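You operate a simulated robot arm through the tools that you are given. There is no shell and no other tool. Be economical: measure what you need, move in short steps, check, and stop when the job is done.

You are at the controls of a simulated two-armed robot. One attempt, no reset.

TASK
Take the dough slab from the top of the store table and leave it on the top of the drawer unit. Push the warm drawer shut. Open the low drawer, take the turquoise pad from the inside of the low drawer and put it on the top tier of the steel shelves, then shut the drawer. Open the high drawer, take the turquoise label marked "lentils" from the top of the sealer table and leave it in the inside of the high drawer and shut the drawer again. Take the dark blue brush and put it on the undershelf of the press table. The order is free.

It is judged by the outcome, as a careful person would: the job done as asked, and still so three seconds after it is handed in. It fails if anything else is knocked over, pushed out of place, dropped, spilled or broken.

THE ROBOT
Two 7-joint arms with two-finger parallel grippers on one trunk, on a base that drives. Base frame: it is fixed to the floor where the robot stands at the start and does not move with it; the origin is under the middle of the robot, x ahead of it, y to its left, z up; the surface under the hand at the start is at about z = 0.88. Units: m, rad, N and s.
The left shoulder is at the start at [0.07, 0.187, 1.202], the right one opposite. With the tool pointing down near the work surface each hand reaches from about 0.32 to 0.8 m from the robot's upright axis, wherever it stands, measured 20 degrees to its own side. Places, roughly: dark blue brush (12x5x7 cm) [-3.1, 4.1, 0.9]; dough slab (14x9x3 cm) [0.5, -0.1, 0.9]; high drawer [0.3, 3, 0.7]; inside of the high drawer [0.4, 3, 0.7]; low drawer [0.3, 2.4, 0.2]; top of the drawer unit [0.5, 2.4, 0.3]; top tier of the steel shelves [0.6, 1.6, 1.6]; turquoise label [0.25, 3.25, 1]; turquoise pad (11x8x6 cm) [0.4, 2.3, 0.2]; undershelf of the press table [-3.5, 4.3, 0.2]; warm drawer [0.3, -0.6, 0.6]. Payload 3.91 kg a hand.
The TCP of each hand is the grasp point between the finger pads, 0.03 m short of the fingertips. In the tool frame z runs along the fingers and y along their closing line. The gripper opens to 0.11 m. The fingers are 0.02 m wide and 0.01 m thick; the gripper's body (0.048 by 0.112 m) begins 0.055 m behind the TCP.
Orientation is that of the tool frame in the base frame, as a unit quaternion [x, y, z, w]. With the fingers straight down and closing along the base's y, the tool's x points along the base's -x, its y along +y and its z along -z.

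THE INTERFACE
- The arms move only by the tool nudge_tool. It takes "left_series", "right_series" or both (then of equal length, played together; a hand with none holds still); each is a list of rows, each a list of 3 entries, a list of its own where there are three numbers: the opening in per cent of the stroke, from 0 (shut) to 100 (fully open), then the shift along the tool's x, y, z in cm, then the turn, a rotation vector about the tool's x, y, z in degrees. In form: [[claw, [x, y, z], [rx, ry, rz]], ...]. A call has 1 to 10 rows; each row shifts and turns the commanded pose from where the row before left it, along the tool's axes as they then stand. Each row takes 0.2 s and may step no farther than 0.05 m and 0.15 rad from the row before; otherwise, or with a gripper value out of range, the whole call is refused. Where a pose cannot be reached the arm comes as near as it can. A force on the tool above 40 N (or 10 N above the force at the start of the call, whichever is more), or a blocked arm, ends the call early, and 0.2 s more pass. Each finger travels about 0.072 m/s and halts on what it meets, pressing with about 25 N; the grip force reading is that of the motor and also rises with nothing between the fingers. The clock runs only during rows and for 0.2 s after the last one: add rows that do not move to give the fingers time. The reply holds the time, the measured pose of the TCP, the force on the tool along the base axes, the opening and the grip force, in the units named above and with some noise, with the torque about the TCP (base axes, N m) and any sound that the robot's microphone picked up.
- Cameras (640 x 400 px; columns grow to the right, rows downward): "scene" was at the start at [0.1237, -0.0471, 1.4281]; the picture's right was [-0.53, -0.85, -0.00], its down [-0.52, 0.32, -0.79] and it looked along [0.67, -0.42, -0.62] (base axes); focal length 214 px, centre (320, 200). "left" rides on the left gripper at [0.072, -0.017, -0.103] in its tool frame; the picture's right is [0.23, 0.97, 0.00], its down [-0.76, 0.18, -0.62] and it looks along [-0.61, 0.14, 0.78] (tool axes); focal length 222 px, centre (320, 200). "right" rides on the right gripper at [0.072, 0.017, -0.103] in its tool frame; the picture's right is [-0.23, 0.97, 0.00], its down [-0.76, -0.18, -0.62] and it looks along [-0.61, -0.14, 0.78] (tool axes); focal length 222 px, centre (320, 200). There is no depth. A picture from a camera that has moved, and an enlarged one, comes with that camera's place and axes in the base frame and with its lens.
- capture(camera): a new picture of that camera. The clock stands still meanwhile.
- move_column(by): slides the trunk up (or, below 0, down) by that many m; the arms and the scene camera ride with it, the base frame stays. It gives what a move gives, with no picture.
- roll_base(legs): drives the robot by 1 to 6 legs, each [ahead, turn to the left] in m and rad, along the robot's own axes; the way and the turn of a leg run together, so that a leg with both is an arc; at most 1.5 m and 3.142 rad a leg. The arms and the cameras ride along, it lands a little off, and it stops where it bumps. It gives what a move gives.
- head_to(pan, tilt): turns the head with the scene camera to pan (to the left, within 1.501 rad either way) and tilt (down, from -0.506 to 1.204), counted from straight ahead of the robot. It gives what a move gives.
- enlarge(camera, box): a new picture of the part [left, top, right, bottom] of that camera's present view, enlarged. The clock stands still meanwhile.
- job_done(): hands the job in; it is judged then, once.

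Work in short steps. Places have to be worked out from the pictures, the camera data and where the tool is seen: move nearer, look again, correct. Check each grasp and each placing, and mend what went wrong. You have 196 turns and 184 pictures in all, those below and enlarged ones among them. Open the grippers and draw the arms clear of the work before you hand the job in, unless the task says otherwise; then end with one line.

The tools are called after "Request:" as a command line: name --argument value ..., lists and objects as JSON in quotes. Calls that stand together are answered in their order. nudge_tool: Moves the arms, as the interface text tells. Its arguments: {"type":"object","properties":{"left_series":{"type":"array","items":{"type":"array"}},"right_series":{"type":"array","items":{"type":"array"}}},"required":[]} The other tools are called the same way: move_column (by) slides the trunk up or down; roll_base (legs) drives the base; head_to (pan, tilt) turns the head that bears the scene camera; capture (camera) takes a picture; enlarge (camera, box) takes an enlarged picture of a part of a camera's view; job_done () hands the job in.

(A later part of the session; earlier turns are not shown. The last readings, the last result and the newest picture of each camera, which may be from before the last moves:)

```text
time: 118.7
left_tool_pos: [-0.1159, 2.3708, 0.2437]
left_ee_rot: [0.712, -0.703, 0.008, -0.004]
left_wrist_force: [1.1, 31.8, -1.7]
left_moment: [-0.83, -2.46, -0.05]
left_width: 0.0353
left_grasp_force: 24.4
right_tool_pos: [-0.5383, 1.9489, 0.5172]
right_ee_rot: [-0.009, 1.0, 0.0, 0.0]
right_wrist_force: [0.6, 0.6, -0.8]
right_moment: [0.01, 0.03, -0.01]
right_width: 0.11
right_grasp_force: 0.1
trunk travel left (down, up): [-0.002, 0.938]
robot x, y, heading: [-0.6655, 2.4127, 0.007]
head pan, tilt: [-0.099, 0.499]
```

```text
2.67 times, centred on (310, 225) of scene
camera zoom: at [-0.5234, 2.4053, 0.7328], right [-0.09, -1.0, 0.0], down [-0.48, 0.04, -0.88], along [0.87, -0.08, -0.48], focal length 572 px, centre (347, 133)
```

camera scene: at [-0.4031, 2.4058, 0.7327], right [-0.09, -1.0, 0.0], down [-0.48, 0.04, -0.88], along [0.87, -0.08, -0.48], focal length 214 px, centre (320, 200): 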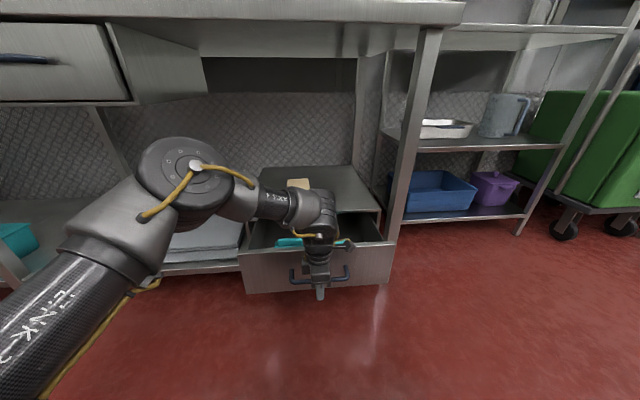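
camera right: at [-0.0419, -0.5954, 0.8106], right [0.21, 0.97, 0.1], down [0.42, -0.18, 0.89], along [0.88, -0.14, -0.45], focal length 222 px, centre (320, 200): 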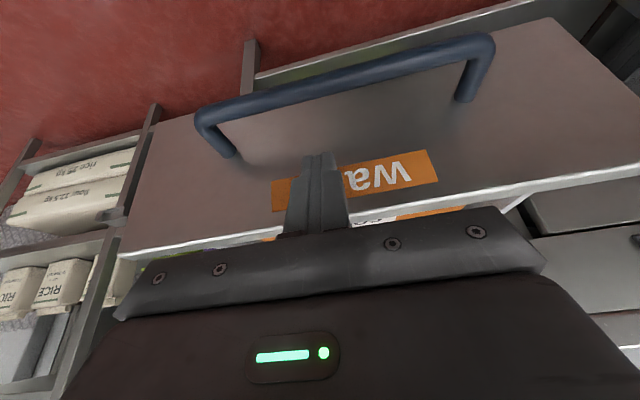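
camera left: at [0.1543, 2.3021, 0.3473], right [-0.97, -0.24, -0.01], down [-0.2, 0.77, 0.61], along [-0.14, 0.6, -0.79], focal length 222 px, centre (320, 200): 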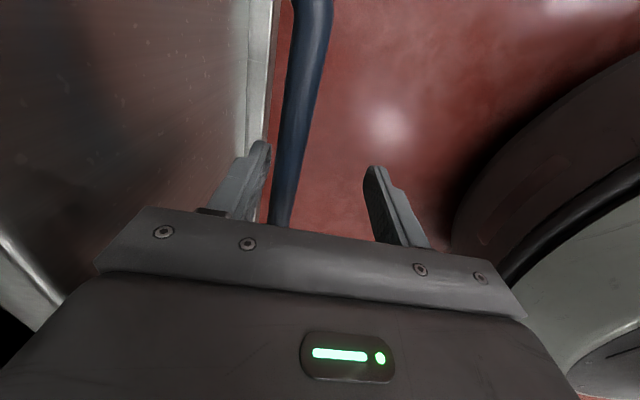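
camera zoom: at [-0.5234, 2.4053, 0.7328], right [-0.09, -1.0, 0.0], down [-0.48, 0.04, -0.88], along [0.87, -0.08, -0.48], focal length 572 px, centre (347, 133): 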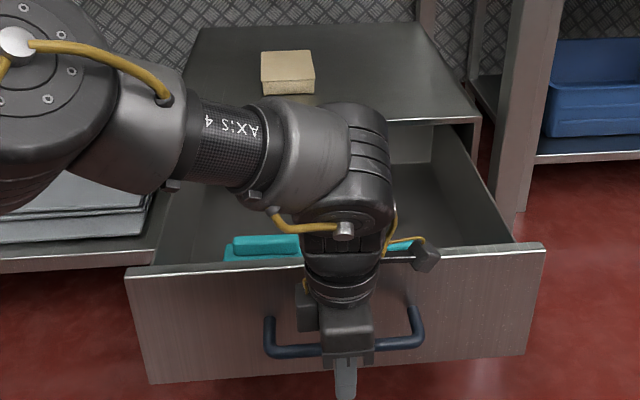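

Open far enough (~0.25 m). Release the bar, rise, and look into the drawer.

Request:
nudge_tool --left_series '[[58, [0, 0, 0], [0, 0, 0]], [58, [0, 0, 0], [0, 0, 0]], [58, [0, 0, -3], [0, 0, 0]], [58, [0, 0, -4], [0, 0, 0]], [100, [0, 0, -5], [0, 0, 0]], [100, [0, 0, -5], [0, 0, 0]], [100, [-4, 0, -2], [0, 0, 0]], [100, [-5, 0, 0], [0, 0, 0]], [100, [-5, 0, 0], [0, 0, 0]]]'

Request:
capture --camera "left"

Request:
capture --camera "scene"

```text
time: 120.7
left_tool_pos: [-0.1231, 2.5159, 0.4302]
left_ee_rot: [0.71, -0.704, 0.009, -0.002]
left_wrist_force: [-0.1, -0.6, -0.2]
left_moment: [0.03, -0.01, -0.01]
left_width: 0.1099
left_grasp_force: 0.1
right_tool_pos: [-0.538, 1.9479, 0.5179]
right_ee_rot: [-0.008, 1.0, 0.001, -0.001]
right_wrist_force: [-0.5, -0.9, -0.1]
right_moment: [0.0, 0.01, 0.0]
right_width: 0.1098
right_grasp_force: 0.1
trunk travel left (down, up): [-0.002, 0.938]
robot x, y, heading: [-0.6626, 2.4127, 0.008]
head pan, tilt: [-0.099, 0.499]
```

```text
128 pictures are left
camera left: at [-0.1084, 2.4449, 0.5339], right [-0.97, -0.24, -0.01], down [-0.2, 0.76, 0.61], along [-0.14, 0.6, -0.79], focal length 222 px, centre (320, 200)
```

left: 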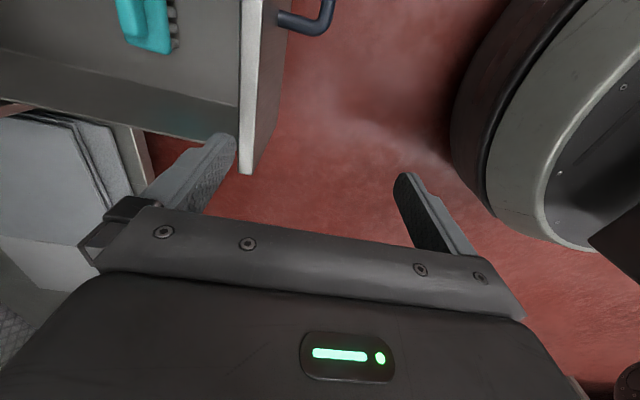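

```text
127 pictures are left
camera scene: at [-0.5232, 2.4048, 0.7327], right [-0.09, -1.0, 0.0], down [-0.48, 0.04, -0.88], along [0.87, -0.08, -0.48], focal length 214 px, centre (320, 200)
```

scene: 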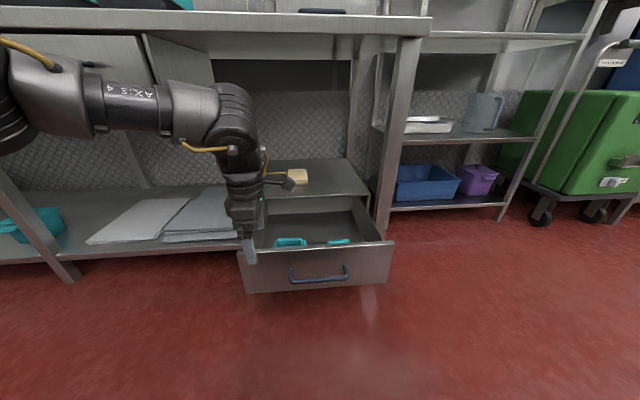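

Two turquoise things seem to be in the drawer. Zoom in.

Request:
enlarge --camera "scene" --box '[230, 180, 400, 300]'

Request:
nudge_tool --left_series '[[100, [0, 0, -4], [0, 0, 0]], [100, [2, -4, -2], [0, 0, 0]], [100, [2, -4, 0], [0, 0, 0]], [100, [2, -4, 0], [0, 0, 0]]]'

Request:
capture --camera "left"

```text
3.33 times, centred on (315, 240) of scene
camera zoom: at [-0.5232, 2.4048, 0.7327], right [-0.09, -1.0, 0.0], down [-0.48, 0.04, -0.88], along [0.87, -0.08, -0.48], focal length 715 px, centre (337, 67)
```

zoom: 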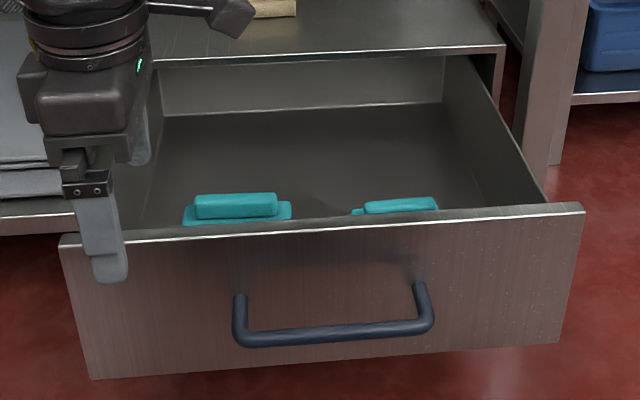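

```text
time: 121.7
left_tool_pos: [-0.0379, 2.4769, 0.4948]
left_ee_rot: [0.711, -0.703, 0.009, -0.003]
left_wrist_force: [-0.1, -0.4, -0.2]
left_moment: [0.0, -0.02, 0.0]
left_width: 0.11
left_grasp_force: 0.0
left hand out of reach, approached as far as the arm can: row 4
right_tool_pos: [-0.538, 1.949, 0.5177]
right_ee_rot: [-0.009, 1.0, 0.001, 0.0]
right_wrist_force: [-0.1, 0.5, -1.1]
right_moment: [-0.04, 0.03, 0.03]
right_width: 0.11
right_grasp_force: 0.0
trunk travel left (down, up): [-0.002, 0.938]
robot x, y, heading: [-0.6659, 2.4151, 0.001]
head pan, tilt: [-0.099, 0.499]
```

```text
125 pictures are left
camera left: at [-0.0237, 2.4061, 0.5974], right [-0.97, -0.24, -0.01], down [-0.2, 0.76, 0.61], along [-0.14, 0.6, -0.79], focal length 222 px, centre (320, 200)
```

left: 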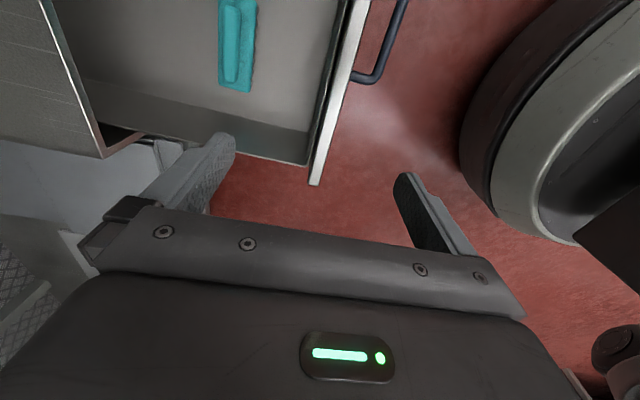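

I move the hand ~14 cm right to look down on both turquoise objects.

Request:
nudge_tool --left_series '[[100, [5, 0, -2], [0, 0, 0]], [100, [5, 0, -2], [0, 0, 0]], [100, [5, 0, 0], [0, 0, 0]], [100, [5, 0, 0], [0, 0, 0]]]'

Request:
capture --camera "left"

```text
refused: row 1 steps farther than a row can; nothing moved
```

```text
124 pictures are left
camera left: at [-0.0237, 2.4061, 0.5974], right [-0.97, -0.24, -0.01], down [-0.2, 0.76, 0.61], along [-0.14, 0.6, -0.79], focal length 222 px, centre (320, 200)
```

left: 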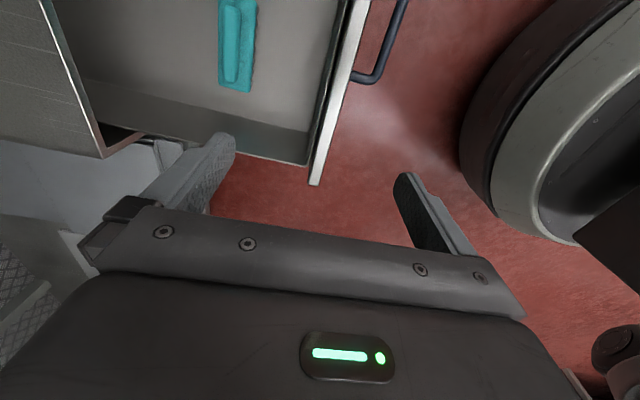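

Row limit is 5 cm total; repeat with smaller steps.

Request:
nudge_tool --left_series '[[100, [4.5, 0, -1], [0, 0, 0]], [100, [4.5, 0, -1], [0, 0, 0]], [100, [4.5, 0, 0], [0, 0, 0]], [100, [4.5, 0, 0], [0, 0, 0]]]'

Request:
capture --camera "left"

```text
time: 122.9
left_tool_pos: [-0.0851, 2.359, 0.4487]
left_ee_rot: [0.727, -0.684, -0.014, 0.048]
left_wrist_force: [-0.3, 0.2, -0.8]
left_moment: [0.01, 0.0, -0.04]
left_width: 0.1099
left_grasp_force: 0.0
left hand out of reach, approached as far as the arm can: row 1, 2, 3, 4
right_tool_pos: [-0.5387, 1.9481, 0.5173]
right_ee_rot: [-0.009, 1.0, 0.0, -0.001]
right_wrist_force: [-0.5, 0.4, -1.2]
right_moment: [0.0, -0.03, 0.04]
right_width: 0.1099
right_grasp_force: 0.1
trunk travel left (down, up): [-0.002, 0.938]
robot x, y, heading: [-0.6658, 2.415, 0.003]
head pan, tilt: [-0.099, 0.499]
stopped in row 4 (left hand): the arm was blocked; the commanded pose is now the measured one
```

```text
123 pictures are left
camera left: at [-0.0556, 2.2947, 0.5543], right [-0.95, -0.28, 0.1], down [-0.17, 0.78, 0.6], along [-0.25, 0.56, -0.79], focal length 222 px, centre (320, 200)
```

left: 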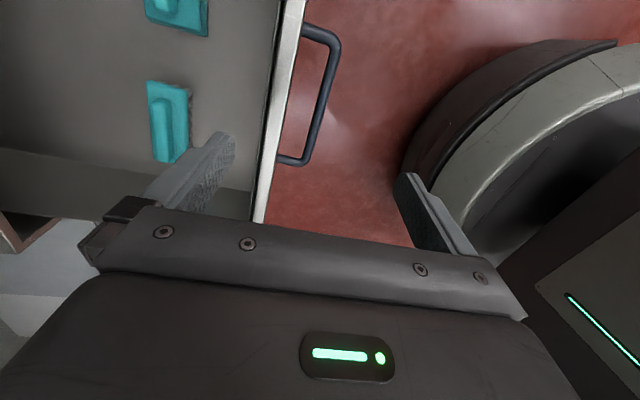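

Request:
enlarge --camera "left" --box '[120, 0, 250, 170]'

```text
2.35 times, centred on (185, 85) of left
camera zoom: at [-0.0556, 2.2947, 0.5543], right [-0.95, -0.28, 0.1], down [-0.17, 0.78, 0.6], along [-0.25, 0.56, -0.79], focal length 523 px, centre (638, 471)
```

zoom: 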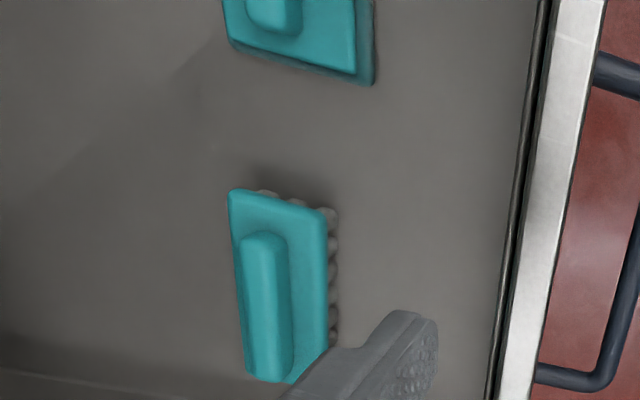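

The right one (smaller y) is the flat pad; the left one has bristles (a brush). The right arm suits the pad from here: I park the left arm to the left side first.

Request:
nudge_tool --left_series '[[100, [-3.2, 2, -2], [0, 0, 0]], [100, [-3.2, 3, 0], [0, 0, 0]], [100, [-3.2, 3, 0], [0, 0, 0]], [100, [-3.2, 3, 0], [0, 0, 0]], [100, [-3.2, 3, 0], [0, 0, 0]], [100, [-3.2, 3, 0], [0, 0, 0]], [100, [-3.2, 3, 0], [0, 0, 0]], [100, [-3.2, 3, 0], [0, 0, 0]], [100, [-3.2, 3, 0], [0, 0, 0]], [100, [-3.2, 3, 0], [0, 0, 0]]]'

Request:
nudge_tool --right_series '[[100, [-4, 2.9, 0], [0, 0, 0]], [100, [-4, 2.9, 0], [0, 0, 0]], [100, [-4, 2.9, 0], [0, 0, 0]], [100, [-4, 2.9, 0], [0, 0, 0]], [100, [-4, 2.9, 0], [0, 0, 0]], [100, [-4, 2.9, 0], [0, 0, 0]], [100, [-4, 2.9, 0], [0, 0, 0]], [100, [-4, 2.9, 0], [0, 0, 0]], [100, [-4, 2.9, 0], [0, 0, 0]], [100, [-4, 2.9, 0], [0, 0, 0]]]'

Request:
capture --camera "right"

Request:
capture --camera "scene"

```text
time: 125.1
left_tool_pos: [-0.3818, 2.6507, 0.4788]
left_ee_rot: [0.725, -0.687, -0.015, 0.047]
left_wrist_force: [0.5, -0.7, 0.2]
left_moment: [-0.02, 0.03, -0.02]
left_width: 0.1099
left_grasp_force: 0.1
left hand out of reach, approached as far as the arm can: row 10
right_tool_pos: [-0.538, 1.9465, 0.5159]
right_ee_rot: [-0.009, 1.0, 0.001, -0.002]
right_wrist_force: [-0.6, -0.4, 0.2]
right_moment: [-0.01, 0.0, -0.01]
right_width: 0.1097
right_grasp_force: 0.0
trunk travel left (down, up): [-0.002, 0.938]
robot x, y, heading: [-0.6644, 2.4152, 0.004]
head pan, tilt: [-0.099, 0.499]
```

```text
time: 127.3
left_tool_pos: [-0.382, 2.6504, 0.4794]
left_ee_rot: [0.726, -0.686, -0.015, 0.046]
left_wrist_force: [-0.4, -0.4, 0.1]
left_moment: [0.01, 0.02, -0.01]
left_width: 0.11
left_grasp_force: 0.0
right_tool_pos: [-0.21, 2.1723, 0.4794]
right_ee_rot: [-0.008, 1.0, 0.003, 0.001]
right_wrist_force: [0.0, 0.5, -1.1]
right_moment: [-0.01, 0.0, -0.04]
right_width: 0.1099
right_grasp_force: 0.0
right hand out of reach, approached as far as the arm can: row 8, 9, 10
trunk travel left (down, up): [-0.002, 0.938]
robot x, y, heading: [-0.6649, 2.4124, 0.005]
head pan, tilt: [-0.099, 0.499]
```

```text
121 pictures are left
camera right: at [-0.2841, 2.1865, 0.5826], right [0.21, 0.98, 0.01], down [0.76, -0.17, 0.62], along [0.61, -0.13, -0.78], focal length 222 px, centre (320, 200)
```

right: 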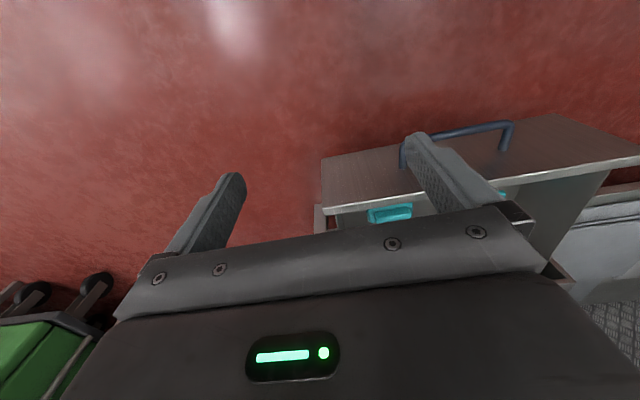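

```text
120 pictures are left
camera scene: at [-0.5233, 2.405, 0.7327], right [-0.09, -1.0, 0.0], down [-0.48, 0.04, -0.88], along [0.87, -0.08, -0.48], focal length 214 px, centre (320, 200)
```

scene: 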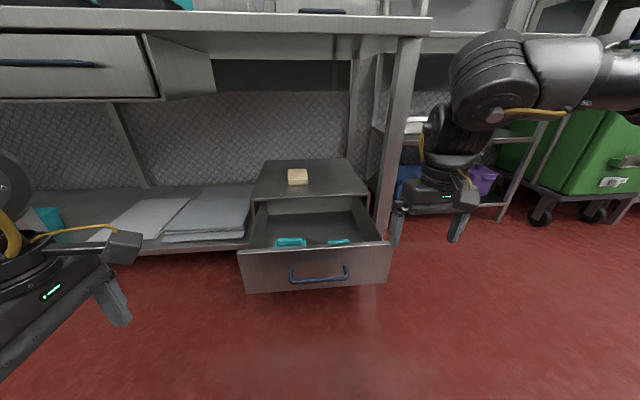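

Hand height close to shoulder height limits reach, so I raise the trunk 0.15 and move the right hand over the drawer to view the pad.

Request:
move_column --by 0.15

Request:
nudge_tool --right_series '[[100, [-2, 3, 2], [0, 0, 0]], [100, [-3, 3, 1], [0, 0, 0]], [100, [-3, 3, 1], [0, 0, 0]], [100, [-3, 1, 1], [0, 0, 0]], [100, [-3, 0, 1], [0, 0, 0]]]'

Request:
capture --camera "right"

```text
time: 129.1
left_tool_pos: [-0.3805, 2.6516, 0.6292]
left_ee_rot: [0.725, -0.687, -0.014, 0.046]
left_wrist_force: [-0.2, 0.3, 0.5]
left_moment: [-0.01, -0.01, 0.0]
left_width: 0.11
left_grasp_force: 0.0
right_tool_pos: [-0.2099, 2.1731, 0.629]
right_ee_rot: [-0.008, 1.0, 0.003, 0.0]
right_wrist_force: [0.2, 0.2, 0.7]
right_moment: [0.01, 0.03, 0.01]
right_width: 0.1101
right_grasp_force: 0.1
trunk travel left (down, up): [-0.152, 0.788]
robot x, y, heading: [-0.6616, 2.4141, -0.0]
head pan, tilt: [-0.099, 0.499]
```

```text
time: 130.2
left_tool_pos: [-0.3817, 2.6514, 0.6293]
left_ee_rot: [0.726, -0.686, -0.014, 0.047]
left_wrist_force: [-1.1, -0.6, -0.4]
left_moment: [-0.03, 0.02, -0.03]
left_width: 0.1099
left_grasp_force: 0.1
right_tool_pos: [-0.1824, 2.1699, 0.5884]
right_ee_rot: [-0.009, 1.0, 0.003, 0.001]
right_wrist_force: [-0.3, -0.7, -0.1]
right_moment: [0.0, 0.0, 0.02]
right_width: 0.1099
right_grasp_force: 0.0
right hand out of reach, approached as far as the arm can: row 1, 2, 3, 4, 5
trunk travel left (down, up): [-0.152, 0.788]
robot x, y, heading: [-0.6621, 2.4149, 0.004]
head pan, tilt: [-0.099, 0.499]
```

```text
119 pictures are left
camera right: at [-0.2567, 2.1848, 0.692], right [0.21, 0.98, 0.01], down [0.76, -0.17, 0.62], along [0.61, -0.12, -0.78], focal length 222 px, centre (320, 200)
```

right: 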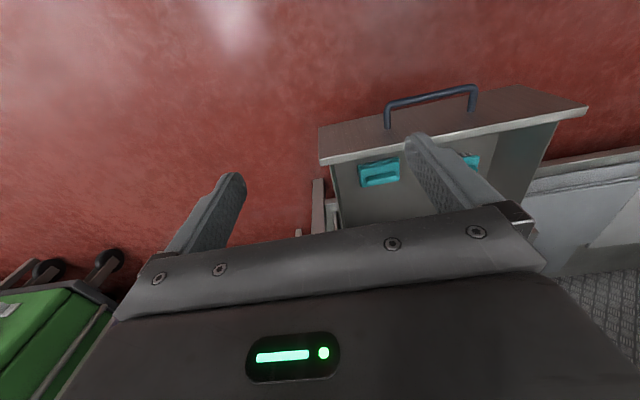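

The right arm can't come further inward in this posture, so I'll let the base do it: lower the hand clear of the table edge, drive 0.16 ahead and turn 0.25 left.

Request:
nudge_tool --right_series '[[100, [0, 0, 4], [0, 0, 0]], [100, [0, 0, 4], [0, 0, 0]], [100, [0, 0, 4], [0, 0, 0]]]'

Request:
roll_base --legs '[[0.15, 0], [0, 0.25]]'

Request:
capture --camera "right"

Request:
capture --camera "scene"

```text
time: 131.1
left_tool_pos: [-0.3832, 2.6515, 0.6281]
left_ee_rot: [0.726, -0.686, -0.015, 0.046]
left_wrist_force: [-0.3, 0.2, 0.1]
left_moment: [-0.01, 0.0, 0.0]
left_width: 0.11
left_grasp_force: 0.0
right_tool_pos: [-0.1837, 2.1711, 0.468]
right_ee_rot: [-0.008, 1.0, 0.004, -0.001]
right_wrist_force: [-0.4, 0.1, -0.2]
right_moment: [-0.01, 0.02, 0.04]
right_width: 0.1101
right_grasp_force: 0.1
trunk travel left (down, up): [-0.152, 0.788]
robot x, y, heading: [-0.6651, 2.4125, 0.001]
head pan, tilt: [-0.099, 0.499]
```

```text
time: 133.3
left_tool_pos: [-0.3045, 2.7149, 0.6288]
left_ee_rot: [0.806, -0.59, -0.009, 0.048]
left_wrist_force: [0.3, -0.3, -0.4]
left_moment: [-0.01, 0.03, 0.0]
left_width: 0.1101
left_grasp_force: 0.1
right_tool_pos: [0.0064, 2.2983, 0.4695]
right_ee_rot: [-0.135, 0.991, 0.002, 0.0]
right_wrist_force: [-0.7, 0.4, 1.0]
right_moment: [-0.01, 0.01, -0.01]
right_width: 0.1101
right_grasp_force: 0.0
trunk travel left (down, up): [-0.152, 0.788]
robot x, y, heading: [-0.5138, 2.4141, 0.257]
head pan, tilt: [-0.099, 0.499]
```

```text
118 pictures are left
camera right: at [-0.0687, 2.2942, 0.5723], right [-0.04, 1.0, 0.0], down [0.78, 0.03, 0.62], along [0.62, 0.03, -0.78], focal length 222 px, centre (320, 200)
```

right: 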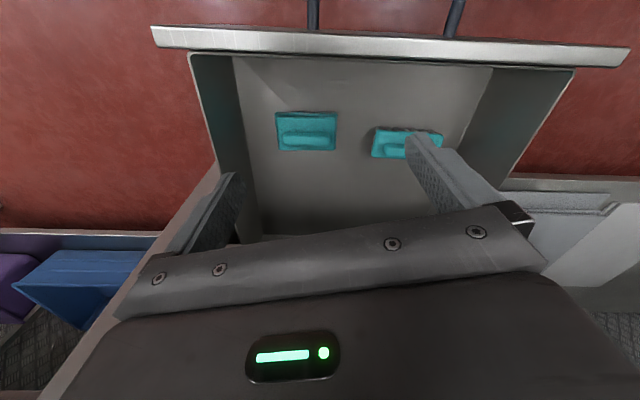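

```text
117 pictures are left
camera scene: at [-0.3794, 2.4413, 0.8827], right [0.16, -0.99, 0.0], down [-0.47, -0.08, -0.88], along [0.87, 0.14, -0.48], focal length 214 px, centre (320, 200)
```

scene: 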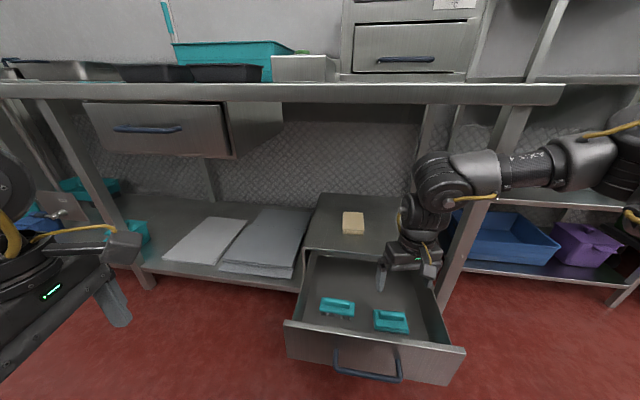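

The pad centre is ≈(0.066, 2.281), long side along y, plate ≈8 cm along x. I yaw the right tool −74° so it closes along x, then re-look.

Request:
nudge_tool --right_series '[[100, [0, 0, 0], [0, 0, -8.28]], [100, [0, 0, 0], [0, 0, -8.28]], [100, [0, 0, 0], [0, 0, -8.28]], [100, [0, 0, 0], [0, 0, -8.28]], [100, [0, 0, 0], [0, 0, -8.28]], [100, [0, 0, 0], [0, 0, -8.28]], [100, [0, 0, 0], [0, 0, -8.28]], [100, [0, 0, 0], [0, 0, -8.28]], [100, [0, 0, 0], [0, 0, -8.28]]]'

Request:
capture --camera "right"

```text
time: 135.3
left_tool_pos: [-0.3039, 2.7144, 0.6288]
left_ee_rot: [0.806, -0.59, -0.01, 0.047]
left_wrist_force: [0.7, 0.1, -0.2]
left_moment: [-0.02, 0.01, 0.01]
left_width: 0.1101
left_grasp_force: 0.1
right_tool_pos: [0.0069, 2.2997, 0.4703]
right_ee_rot: [0.708, -0.706, -0.003, -0.001]
right_wrist_force: [0.1, 0.4, -0.5]
right_moment: [0.0, 0.02, 0.03]
right_width: 0.1099
right_grasp_force: 0.0
trunk travel left (down, up): [-0.152, 0.788]
robot x, y, heading: [-0.5177, 2.4163, 0.261]
head pan, tilt: [-0.099, 0.499]
```

```text
116 pictures are left
camera right: at [-0.0113, 2.2256, 0.5726], right [-0.97, 0.22, 0.0], down [0.18, 0.76, 0.63], along [0.14, 0.61, -0.78], focal length 222 px, centre (320, 200)
```

right: 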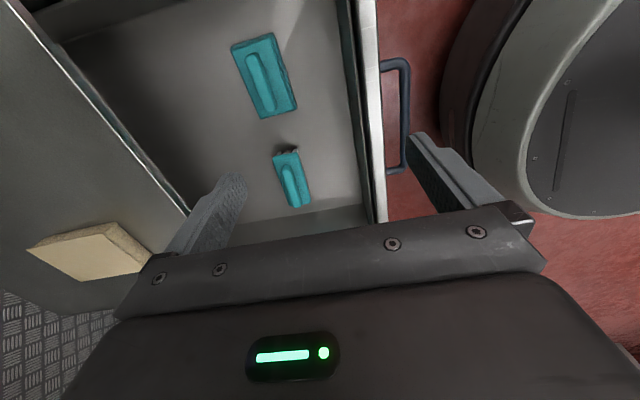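

Two views agree: pad centre (0.085, 2.277), plate height z≈0.184, width ≈7 cm in x. Move over it and descend to z≈0.27, then check.

Request:
nudge_tool --right_series '[[100, [0.8, -2.6, 0], [0, 0, 0]], [100, [0.8, -2.6, 0], [0, 0, 0]], [100, [0.7, -2.6, 0], [0, 0, 0]], [100, [0, 0, 5], [0, 0, 0]], [100, [0, 0, 5], [0, 0, 0]], [100, [0, 0, 5], [0, 0, 0]], [100, [0, 0, 4], [0, 0, 0]]]'

Request:
capture --camera "right"

Request:
enlarge --camera "scene" --box '[280, 180, 480, 390]'

```text
time: 136.9
left_tool_pos: [-0.304, 2.7144, 0.6297]
left_ee_rot: [0.805, -0.591, -0.009, 0.047]
left_wrist_force: [-0.3, -0.4, 0.1]
left_moment: [-0.01, 0.02, -0.01]
left_width: 0.1099
left_grasp_force: 0.1
right_tool_pos: [0.0556, 2.2263, 0.3236]
right_ee_rot: [-0.707, 0.707, 0.003, 0.003]
right_wrist_force: [-0.9, 0.0, 0.7]
right_moment: [-0.01, -0.01, -0.02]
right_width: 0.1097
right_grasp_force: 0.1
right hand out of reach, approached as far as the arm can: row 5, 6, 7
trunk travel left (down, up): [-0.152, 0.788]
robot x, y, heading: [-0.5201, 2.4144, 0.251]
head pan, tilt: [-0.099, 0.499]
```

```text
115 pictures are left
camera right: at [0.0379, 2.1524, 0.4259], right [-0.97, 0.23, 0.0], down [0.18, 0.76, 0.63], along [0.14, 0.61, -0.78], focal length 222 px, centre (320, 200)
```

right: 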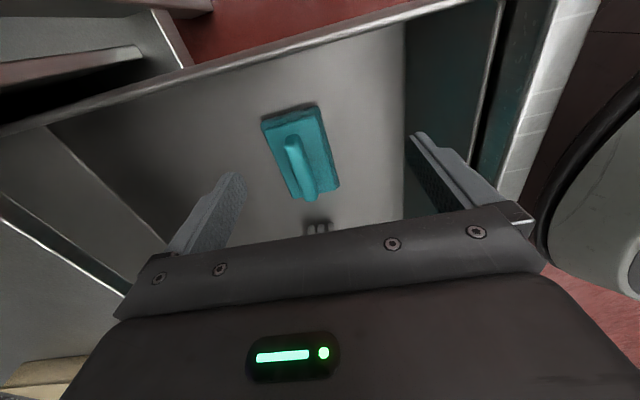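

```text
1.90 times, centred on (380, 285) of scene
camera zoom: at [-0.3793, 2.4409, 0.8827], right [0.16, -0.99, 0.0], down [-0.47, -0.08, -0.88], along [0.87, 0.14, -0.48], focal length 408 px, centre (206, 38)
```

zoom: 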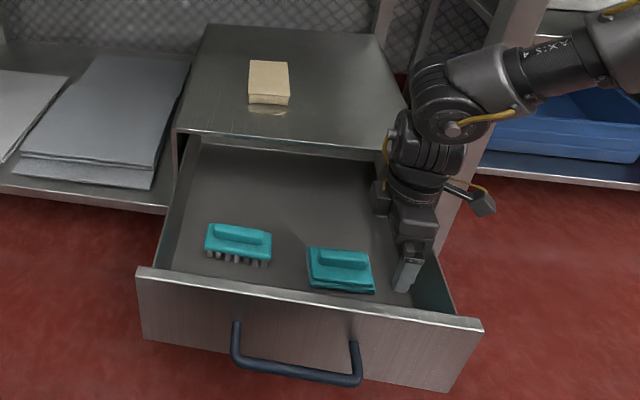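

The arm veered at its limit. I lift and re-centre over the pad, and then let the trunk do the descent.

Request:
nudge_tool --right_series '[[100, [0, 0, -4], [0, 0, 0]], [100, [0, 0, -4], [0, 0, 0]], [100, [-2.5, -1.5, -1], [0, 0, 0]], [100, [-2.5, -1.5, 0], [0, 0, 0]]]'

Request:
move_column --by -0.06

Request:
capture --camera "right"

```text
time: 137.9
left_tool_pos: [-0.3038, 2.715, 0.6286]
left_ee_rot: [0.805, -0.591, -0.009, 0.048]
left_wrist_force: [-0.1, -0.5, -0.3]
left_moment: [0.0, 0.01, 0.02]
left_width: 0.1102
left_grasp_force: 0.0
right_tool_pos: [0.0855, 2.2718, 0.4163]
right_ee_rot: [0.707, -0.707, -0.003, -0.001]
right_wrist_force: [0.5, 0.0, 0.3]
right_moment: [-0.03, 0.01, 0.01]
right_width: 0.1102
right_grasp_force: 0.1
trunk travel left (down, up): [-0.152, 0.788]
robot x, y, heading: [-0.5194, 2.4171, 0.253]
head pan, tilt: [-0.099, 0.499]
```

```text
time: 138.9
left_tool_pos: [-0.3031, 2.7139, 0.5677]
left_ee_rot: [0.806, -0.589, -0.009, 0.047]
left_wrist_force: [-0.3, -1.2, 1.1]
left_moment: [0.01, -0.02, 0.01]
left_width: 0.11
left_grasp_force: 0.0
right_tool_pos: [0.0864, 2.2733, 0.3564]
right_ee_rot: [-0.707, 0.707, 0.001, 0.002]
right_wrist_force: [0.5, 0.2, 0.2]
right_moment: [0.01, 0.0, 0.02]
right_width: 0.1099
right_grasp_force: 0.1
trunk travel left (down, up): [-0.092, 0.848]
robot x, y, heading: [-0.5199, 2.4149, 0.26]
head pan, tilt: [-0.099, 0.499]
```

```text
113 pictures are left
camera right: at [0.0685, 2.199, 0.4589], right [-0.97, 0.23, 0.0], down [0.18, 0.76, 0.63], along [0.14, 0.61, -0.78], focal length 222 px, centre (320, 200)
```

right: 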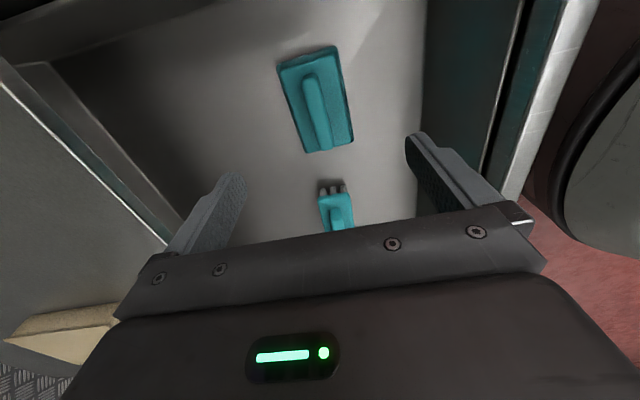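

Pad centre (0.0865, 2.275) — the tool is right above it. Lower the trunk fully, then check.

Request:
move_column --by -0.09

Request:
nudge_tool --right_series '[[100, [0, 0, 2], [0, 0, 0]], [100, [0, 0, 2], [0, 0, 0]]]'

Request:
enlarge --camera "scene" --box '[280, 150, 480, 330]'

Request:
capture --camera "right"

```text
time: 140.1
left_tool_pos: [-0.3043, 2.7153, 0.4788]
left_ee_rot: [0.806, -0.59, -0.008, 0.048]
left_wrist_force: [-0.3, 0.4, 0.5]
left_moment: [0.03, 0.04, -0.01]
left_width: 0.1099
left_grasp_force: 0.0
right_tool_pos: [0.0876, 2.2724, 0.2662]
right_ee_rot: [-0.707, 0.707, 0.003, 0.002]
right_wrist_force: [0.5, -0.4, 0.0]
right_moment: [0.01, -0.01, 0.06]
right_width: 0.11
right_grasp_force: 0.1
trunk travel left (down, up): [-0.002, 0.938]
robot x, y, heading: [-0.5156, 2.4157, 0.258]
head pan, tilt: [-0.099, 0.499]
```

```text
time: 140.7
left_tool_pos: [-0.3039, 2.7145, 0.4793]
left_ee_rot: [0.806, -0.59, -0.009, 0.047]
left_wrist_force: [0.3, -0.1, 0.3]
left_moment: [-0.01, 0.0, 0.02]
left_width: 0.11
left_grasp_force: 0.0
right_tool_pos: [0.0808, 2.2601, 0.2336]
right_ee_rot: [0.708, -0.707, -0.002, -0.002]
right_wrist_force: [0.0, 0.1, 0.0]
right_moment: [0.02, 0.01, 0.0]
right_width: 0.1103
right_grasp_force: 0.1
right hand out of reach, approached as far as the arm can: row 1, 2
trunk travel left (down, up): [-0.002, 0.938]
robot x, y, heading: [-0.5164, 2.4172, 0.259]
head pan, tilt: [-0.099, 0.499]
```

```text
2.22 times, centred on (380, 240) of scene
camera zoom: at [-0.3793, 2.441, 0.7327], right [0.16, -0.99, 0.0], down [-0.47, -0.08, -0.88], along [0.87, 0.14, -0.48], focal length 477 px, centre (187, 111)
```

zoom: 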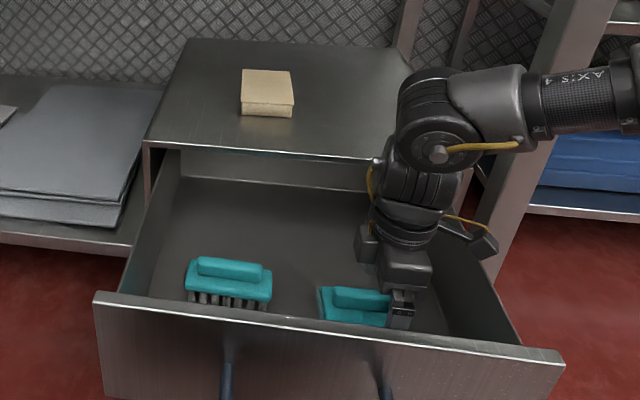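

```text
111 pictures are left
camera right: at [0.062, 2.1874, 0.3364], right [-0.97, 0.23, 0.0], down [0.18, 0.76, 0.63], along [0.14, 0.61, -0.78], focal length 222 px, centre (320, 200)
```

right: 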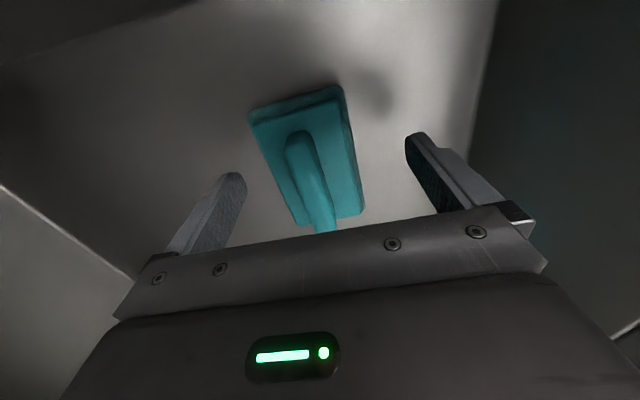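

Descent drifts at the arm's limit, so I raise 5 cm, bring the base 5 cm closer, recentre, then descend.

Request:
nudge_tool --right_series '[[100, [0, 0, -3], [0, 0, 0]], [100, [0, 0, -3], [0, 0, 0]]]'

Request:
roll_base --legs '[[0.06, 0]]'

```text
time: 141.3
left_tool_pos: [-0.304, 2.7157, 0.478]
left_ee_rot: [0.806, -0.59, -0.009, 0.047]
left_wrist_force: [-1.1, 0.0, 0.7]
left_moment: [0.02, 0.03, -0.05]
left_width: 0.1097
left_grasp_force: 0.0
right_tool_pos: [0.0795, 2.2622, 0.2927]
right_ee_rot: [0.707, -0.707, -0.003, -0.001]
right_wrist_force: [-0.3, -0.3, -0.5]
right_moment: [0.0, -0.02, 0.01]
right_width: 0.1104
right_grasp_force: 0.0
trunk travel left (down, up): [-0.002, 0.938]
robot x, y, heading: [-0.5182, 2.4168, 0.258]
head pan, tilt: [-0.099, 0.499]
```

```text
time: 142.3
left_tool_pos: [-0.2434, 2.7307, 0.4779]
left_ee_rot: [0.806, -0.59, -0.009, 0.048]
left_wrist_force: [-0.3, 0.0, 1.1]
left_moment: [-0.01, -0.01, -0.04]
left_width: 0.11
left_grasp_force: 0.2
right_tool_pos: [0.1391, 2.279, 0.2927]
right_ee_rot: [-0.707, 0.707, 0.002, 0.001]
right_wrist_force: [0.5, -0.1, -0.7]
right_moment: [0.0, -0.02, -0.01]
right_width: 0.1098
right_grasp_force: 0.0
trunk travel left (down, up): [-0.002, 0.938]
robot x, y, heading: [-0.4572, 2.4297, 0.26]
head pan, tilt: [-0.099, 0.499]
```

Recentre (−5.3 cm in x) and descend to TCP z≈0.21.

Request:
nudge_tool --right_series '[[100, [0.1, 2.7, 0], [0, 0, 0]], [100, [0.1, 2.6, 0], [0, 0, 0]], [100, [0, 0, 3], [0, 0, 0]], [100, [0, 0, 3], [0, 0, 0]], [100, [0, 0, 1.8], [0, 0, 0]]]'

Request:
capture --camera "right"

```text
time: 143.5
left_tool_pos: [-0.244, 2.7308, 0.4785]
left_ee_rot: [0.807, -0.589, -0.009, 0.046]
left_wrist_force: [0.1, -0.8, 0.4]
left_moment: [0.03, 0.02, 0.01]
left_width: 0.1101
left_grasp_force: 0.1
right_tool_pos: [0.0838, 2.2758, 0.2142]
right_ee_rot: [0.707, -0.707, -0.002, -0.002]
right_wrist_force: [0.5, 0.8, 0.5]
right_moment: [0.0, -0.02, -0.01]
right_width: 0.1102
right_grasp_force: 0.0
trunk travel left (down, up): [-0.002, 0.938]
robot x, y, heading: [-0.4572, 2.4291, 0.256]
head pan, tilt: [-0.099, 0.499]
```

```text
110 pictures are left
camera right: at [0.0656, 2.2027, 0.3163], right [-0.97, 0.23, 0.0], down [0.18, 0.76, 0.63], along [0.14, 0.61, -0.78], focal length 222 px, centre (320, 200)
```

right: 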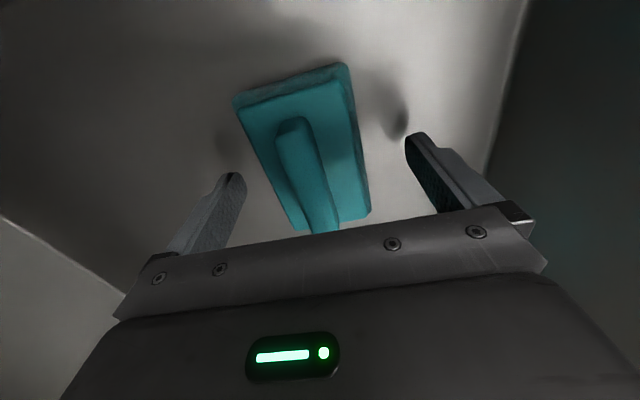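

Good. Descend another 1.5 cm carefully and close.

Request:
nudge_tool --right_series '[[100, [0, 0, 0.6], [0, 0, 0]], [100, [0, 0, 0.5], [0, 0, 0]], [100, [0, 0, 0.4], [0, 0, 0]]]'

Request:
capture --camera "right"

```text
time: 144.3
left_tool_pos: [-0.2445, 2.7312, 0.4795]
left_ee_rot: [0.806, -0.59, -0.009, 0.048]
left_wrist_force: [0.2, -0.7, 0.2]
left_moment: [-0.02, -0.01, -0.01]
left_width: 0.1101
left_grasp_force: 0.1
right_tool_pos: [0.0868, 2.2769, 0.2004]
right_ee_rot: [0.707, -0.707, -0.002, -0.002]
right_wrist_force: [0.3, 0.3, -0.4]
right_moment: [0.03, 0.0, -0.02]
right_width: 0.1101
right_grasp_force: 0.1
trunk travel left (down, up): [-0.002, 0.938]
robot x, y, heading: [-0.4611, 2.4311, 0.256]
head pan, tilt: [-0.099, 0.499]
```

```text
109 pictures are left
camera right: at [0.068, 2.2032, 0.3019], right [-0.97, 0.23, 0.0], down [0.18, 0.76, 0.63], along [0.14, 0.61, -0.78], focal length 222 px, centre (320, 200)
```

right: 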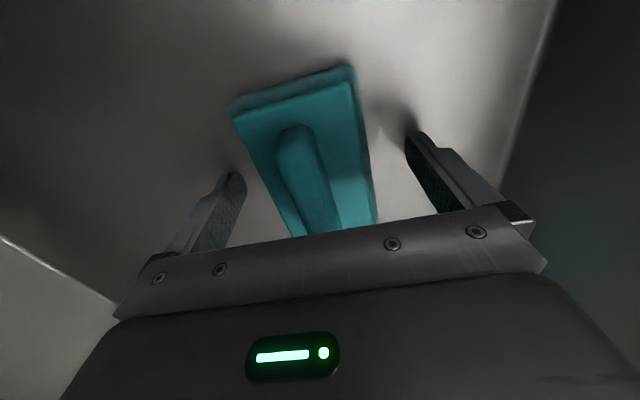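

Close on the pad.

Request:
nudge_tool --right_series '[[60, [0, 0, 0], [0, 0, 0]], [30, [0, 0, 0], [0, 0, 0]], [30, [0, 0, 0], [0, 0, 0]], [30, [0, 0, 0], [0, 0, 0]], [30, [0, 0, 0], [0, 0, 0]]]'

Request:
nudge_tool --right_series '[[30, [0, 0, -2], [0, 0, 0]], [30, [0, 0, -4], [0, 0, 0]], [30, [0, 0, -4], [0, 0, 0]], [30, [0, 0, -3], [0, 0, 0]]]'

Request:
capture --camera "right"

Request:
capture --camera "scene"

```text
time: 145.5
left_tool_pos: [-0.2434, 2.7321, 0.4791]
left_ee_rot: [0.807, -0.589, -0.01, 0.047]
left_wrist_force: [-0.3, 1.1, -0.3]
left_moment: [-0.01, 0.03, 0.0]
left_width: 0.1099
left_grasp_force: 0.1
right_tool_pos: [0.0855, 2.2766, 0.1996]
right_ee_rot: [0.707, -0.707, -0.003, -0.001]
right_wrist_force: [-0.8, 1.0, 1.3]
right_moment: [0.01, -0.07, 0.06]
right_width: 0.0696
right_grasp_force: 25.3
trunk travel left (down, up): [-0.002, 0.938]
robot x, y, heading: [-0.4554, 2.4336, 0.254]
head pan, tilt: [-0.099, 0.499]
```

```text
time: 146.5
left_tool_pos: [-0.245, 2.7318, 0.4805]
left_ee_rot: [0.806, -0.59, -0.009, 0.048]
left_wrist_force: [0.3, 0.6, -0.2]
left_moment: [0.01, -0.01, -0.01]
left_width: 0.11
left_grasp_force: 0.1
right_tool_pos: [0.0885, 2.2763, 0.3333]
right_ee_rot: [-0.707, 0.707, 0.003, 0.001]
right_wrist_force: [-0.3, 0.5, -0.4]
right_moment: [0.0, 0.0, 0.03]
right_width: 0.0694
right_grasp_force: 25.5
trunk travel left (down, up): [-0.002, 0.938]
robot x, y, heading: [-0.4575, 2.4322, 0.258]
head pan, tilt: [-0.099, 0.499]
```

```text
108 pictures are left
camera right: at [0.0706, 2.2015, 0.4353], right [-0.97, 0.23, 0.0], down [0.18, 0.76, 0.63], along [0.14, 0.61, -0.78], focal length 222 px, centre (320, 200)
```

right: 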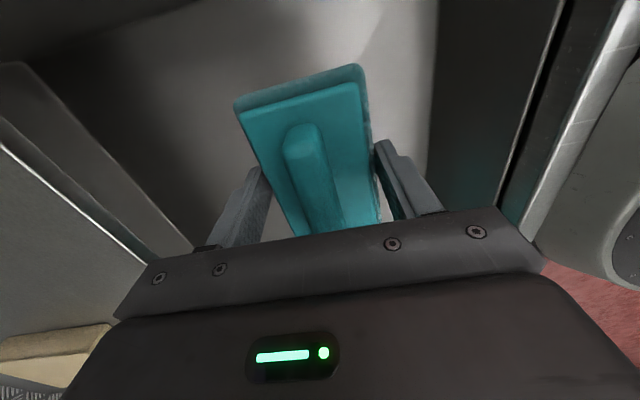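

```text
107 pictures are left
camera scene: at [-0.3192, 2.4569, 0.7326], right [0.16, -0.99, 0.0], down [-0.47, -0.08, -0.88], along [0.87, 0.14, -0.48], focal length 214 px, centre (320, 200)
```

scene: 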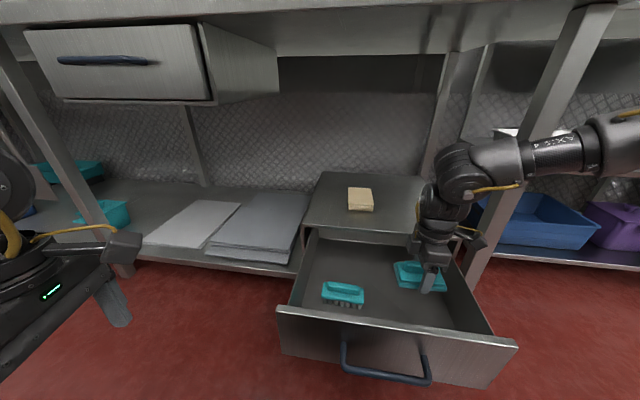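

Pad secured (0.0695 m). Raise it clear of the drawer front, back out and square up the base.

Request:
nudge_tool --right_series '[[30, [0, 0, -4], [0, 0, 0]], [30, [0, 0, -3], [0, 0, 0]]]'

Request:
roll_base --legs '[[-0.32, 0], [0, -0.257]]'

Request:
capture --camera "scene"

```text
time: 147.1
left_tool_pos: [-0.244, 2.7304, 0.4791]
left_ee_rot: [0.806, -0.59, -0.01, 0.048]
left_wrist_force: [-0.2, -0.1, 0.3]
left_moment: [-0.01, 0.01, 0.01]
left_width: 0.1099
left_grasp_force: 0.2
right_tool_pos: [0.0883, 2.2751, 0.4028]
right_ee_rot: [0.707, -0.707, -0.003, -0.001]
right_wrist_force: [0.0, -0.2, -1.4]
right_moment: [0.0, -0.01, 0.0]
right_width: 0.0691
right_grasp_force: 24.8
trunk travel left (down, up): [-0.002, 0.938]
robot x, y, heading: [-0.4565, 2.433, 0.256]
head pan, tilt: [-0.099, 0.499]
```

```text
time: 150.1
left_tool_pos: [-0.4783, 2.5868, 0.478]
left_ee_rot: [0.724, -0.688, -0.014, 0.047]
left_wrist_force: [-0.4, 0.0, -0.2]
left_moment: [0.02, 0.05, -0.01]
left_width: 0.1099
left_grasp_force: 0.1
right_tool_pos: [-0.2721, 2.0628, 0.4016]
right_ee_rot: [-0.611, 0.791, 0.002, 0.002]
right_wrist_force: [0.1, 0.2, -1.0]
right_moment: [-0.01, 0.02, 0.0]
right_width: 0.0693
right_grasp_force: 24.9
trunk travel left (down, up): [-0.002, 0.938]
robot x, y, heading: [-0.7634, 2.3495, 0.0]
head pan, tilt: [-0.099, 0.499]
```

```text
106 pictures are left
camera scene: at [-0.6202, 2.341, 0.7326], right [-0.1, -1.0, 0.0], down [-0.48, 0.05, -0.88], along [0.87, -0.09, -0.48], focal length 214 px, centre (320, 200)
```

scene: 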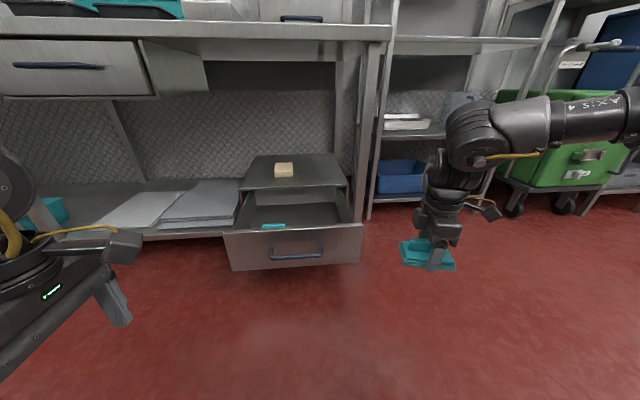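

Now the left hand: move in front of the drawer, fix its small tilt, yaw back to 0 and close the fingers.

Request:
nudge_tool --left_series '[[60, [3, -3.6, 0], [5, -2.6, 0]], [20, [3, -3.6, 0], [0, 0, 0]], [0, [3, -3.6, 0], [0, 0, 0]], [0, [3, -3.6, 0], [0, 0, 0]], [0, [3, -3.6, 0], [0, 0, 0]], [0, [3, -3.6, 0], [0, 0, 0]], [0, [0, 0, 0], [0, 0, 7.75]], [0, [0, 0, 0], [0, 0, 7.75]], [0, [0, 0, 0], [0, 0, 7.75]], [0, [0, 0, 0], [0, 0, 7.75]]]'

Request:
nudge_tool --left_series '[[0, [0, 0, 0], [0, 0, 7.75]], [0, [0, 0, 0], [0, 0, 7.75]], [0, [0, 0, 0], [0, 0, 7.75]], [0, [0, 0, 0], [0, 0, 7.75]], [0, [0, 0, 0], [0, 0, 7.75]], [0, [0, 0, 0], [0, 0, 7.75]], [0, [0, 0, 0], [0, 0, 7.75]], [0, [0, 0, 0], [0, 0, 7.75]], [0, [0, 0, 2], [0, 0, 0]]]'

Request:
capture --camera "scene"

```text
time: 152.3
left_tool_pos: [-0.2543, 2.4197, 0.4761]
left_ee_rot: [-0.515, 0.857, 0.003, -0.001]
left_wrist_force: [-0.7, -0.4, -0.9]
left_moment: [-0.01, 0.01, -0.01]
left_width: 0.0001
left_grasp_force: 25.3
right_tool_pos: [-0.2737, 2.0624, 0.4024]
right_ee_rot: [-0.612, 0.791, 0.002, 0.001]
right_wrist_force: [0.5, 0.4, -0.2]
right_moment: [-0.02, 0.03, 0.04]
right_width: 0.0692
right_grasp_force: 24.2
trunk travel left (down, up): [-0.002, 0.938]
robot x, y, heading: [-0.7634, 2.351, 0.0]
head pan, tilt: [-0.099, 0.499]
```

```text
time: 154.3
left_tool_pos: [-0.2531, 2.419, 0.4569]
left_ee_rot: [0.001, 1.0, 0.001, -0.001]
left_wrist_force: [0.7, 0.0, -0.3]
left_moment: [-0.04, -0.01, 0.0]
left_width: 0.0
left_grasp_force: 25.2
right_tool_pos: [-0.2724, 2.0624, 0.4024]
right_ee_rot: [-0.611, 0.791, 0.001, 0.002]
right_wrist_force: [0.2, 0.5, -0.2]
right_moment: [-0.03, 0.02, 0.0]
right_width: 0.0691
right_grasp_force: 24.9
trunk travel left (down, up): [-0.002, 0.938]
robot x, y, heading: [-0.7607, 2.3504, 0.004]
head pan, tilt: [-0.099, 0.499]
```

```text
105 pictures are left
camera scene: at [-0.6206, 2.3407, 0.7327], right [-0.1, -1.0, 0.0], down [-0.48, 0.05, -0.88], along [0.87, -0.08, -0.48], focal length 214 px, centre (320, 200)
```

scene: 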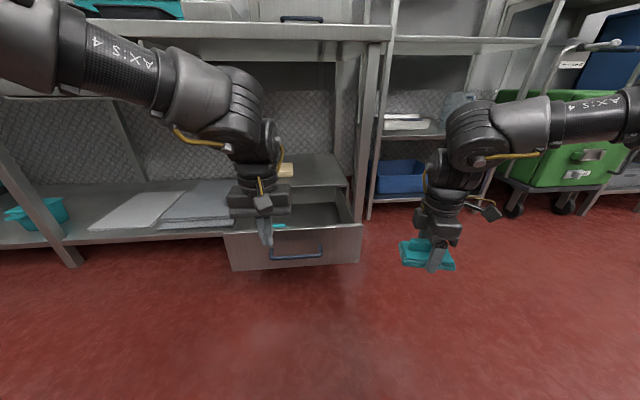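

Lower the left fingers to handle height (z≈0.25) and centre at y≈2.38.

Request:
nudge_tool --left_series '[[0, [-1, -0.8, 4.1], [0, 0, 0]], [0, [-1, -0.8, 4.1], [0, 0, 0]], [0, [-1, -0.8, 4.1], [0, 0, 0]], [0, [0, -0.8, 4.1], [0, 0, 0]], [0, [0, -0.8, 4.1], [0, 0, 0]]]'

Request:
capture --camera "scene"

```text
time: 155.5
left_tool_pos: [-0.224, 2.3765, 0.2491]
left_ee_rot: [0.0, 1.0, 0.0, -0.001]
left_wrist_force: [0.4, -0.2, 0.7]
left_moment: [0.03, 0.01, 0.02]
left_width: 0.0
left_grasp_force: 24.9
right_tool_pos: [-0.2733, 2.0622, 0.4014]
right_ee_rot: [-0.612, 0.791, 0.002, 0.003]
right_wrist_force: [0.7, -0.7, -0.7]
right_moment: [-0.01, -0.01, 0.0]
right_width: 0.0691
right_grasp_force: 25.1
trunk travel left (down, up): [-0.002, 0.938]
robot x, y, heading: [-0.7583, 2.3531, 0.001]
head pan, tilt: [-0.099, 0.499]
```

```text
104 pictures are left
camera scene: at [-0.6206, 2.3407, 0.7327], right [-0.1, -1.0, 0.0], down [-0.48, 0.05, -0.88], along [0.87, -0.08, -0.48], focal length 214 px, centre (320, 200)
```

scene: 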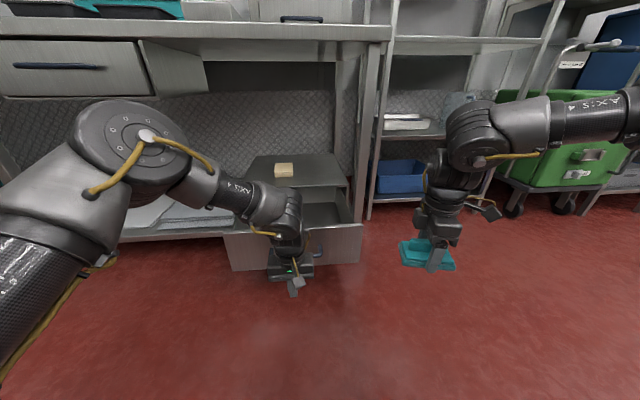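

The right hand (with the pad) would come near the table leg, so I pull it 16 cm back first, then drive forward to push the drawer partway.

Request:
nudge_tool --right_series '[[30, [1, 3.9, 0], [0, 0, 0]], [30, [1, 3.9, 0], [0, 0, 0]], [30, [1, 3.9, 0], [0, 0, 0]], [30, [1, 3.9, 0], [0, 0, 0]]]'

Request:
roll_base --legs '[[0.2, 0]]'

Request:
capture --camera "scene"

```text
time: 156.5
left_tool_pos: [-0.2244, 2.3758, 0.2485]
left_ee_rot: [-0.001, 1.0, 0.002, 0.0]
left_wrist_force: [-0.5, -0.5, -0.7]
left_moment: [-0.01, -0.02, -0.02]
left_width: 0.0
left_grasp_force: 25.4
right_tool_pos: [-0.4239, 2.0651, 0.4013]
right_ee_rot: [-0.611, 0.792, 0.003, 0.001]
right_wrist_force: [-0.4, -0.5, -0.5]
right_moment: [0.02, -0.01, 0.01]
right_width: 0.0692
right_grasp_force: 25.3
right hand out of reach, approached as far as the arm can: row 4
trunk travel left (down, up): [-0.002, 0.938]
robot x, y, heading: [-0.761, 2.3498, 0.005]
head pan, tilt: [-0.099, 0.499]
```

```text
time: 158.1
left_tool_pos: [-0.0223, 2.3738, 0.2493]
left_ee_rot: [0.002, 1.0, 0.0, -0.001]
left_wrist_force: [-0.3, 0.6, 0.3]
left_moment: [-0.03, 0.02, -0.01]
left_width: 0.0
left_grasp_force: 25.2
right_tool_pos: [-0.2241, 2.0642, 0.4014]
right_ee_rot: [-0.611, 0.792, 0.001, 0.003]
right_wrist_force: [0.5, 0.7, -0.2]
right_moment: [0.04, 0.01, 0.0]
right_width: 0.0693
right_grasp_force: 24.9
trunk travel left (down, up): [-0.002, 0.938]
robot x, y, heading: [-0.557, 2.3497, -0.002]
head pan, tilt: [-0.099, 0.499]
```

```text
103 pictures are left
camera scene: at [-0.4195, 2.3403, 0.7327], right [-0.1, -0.99, 0.0], down [-0.48, 0.05, -0.88], along [0.87, -0.09, -0.48], focal length 214 px, centre (320, 200)
```

scene: 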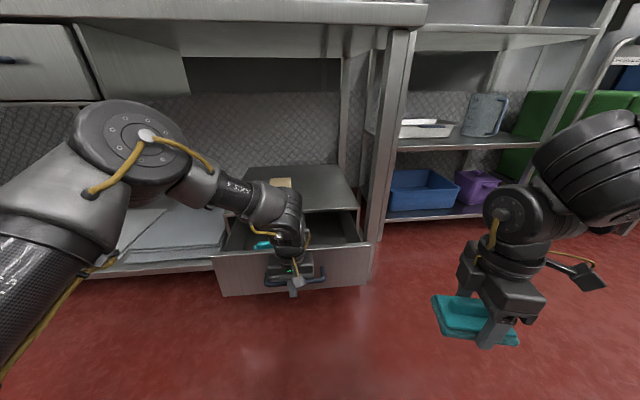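

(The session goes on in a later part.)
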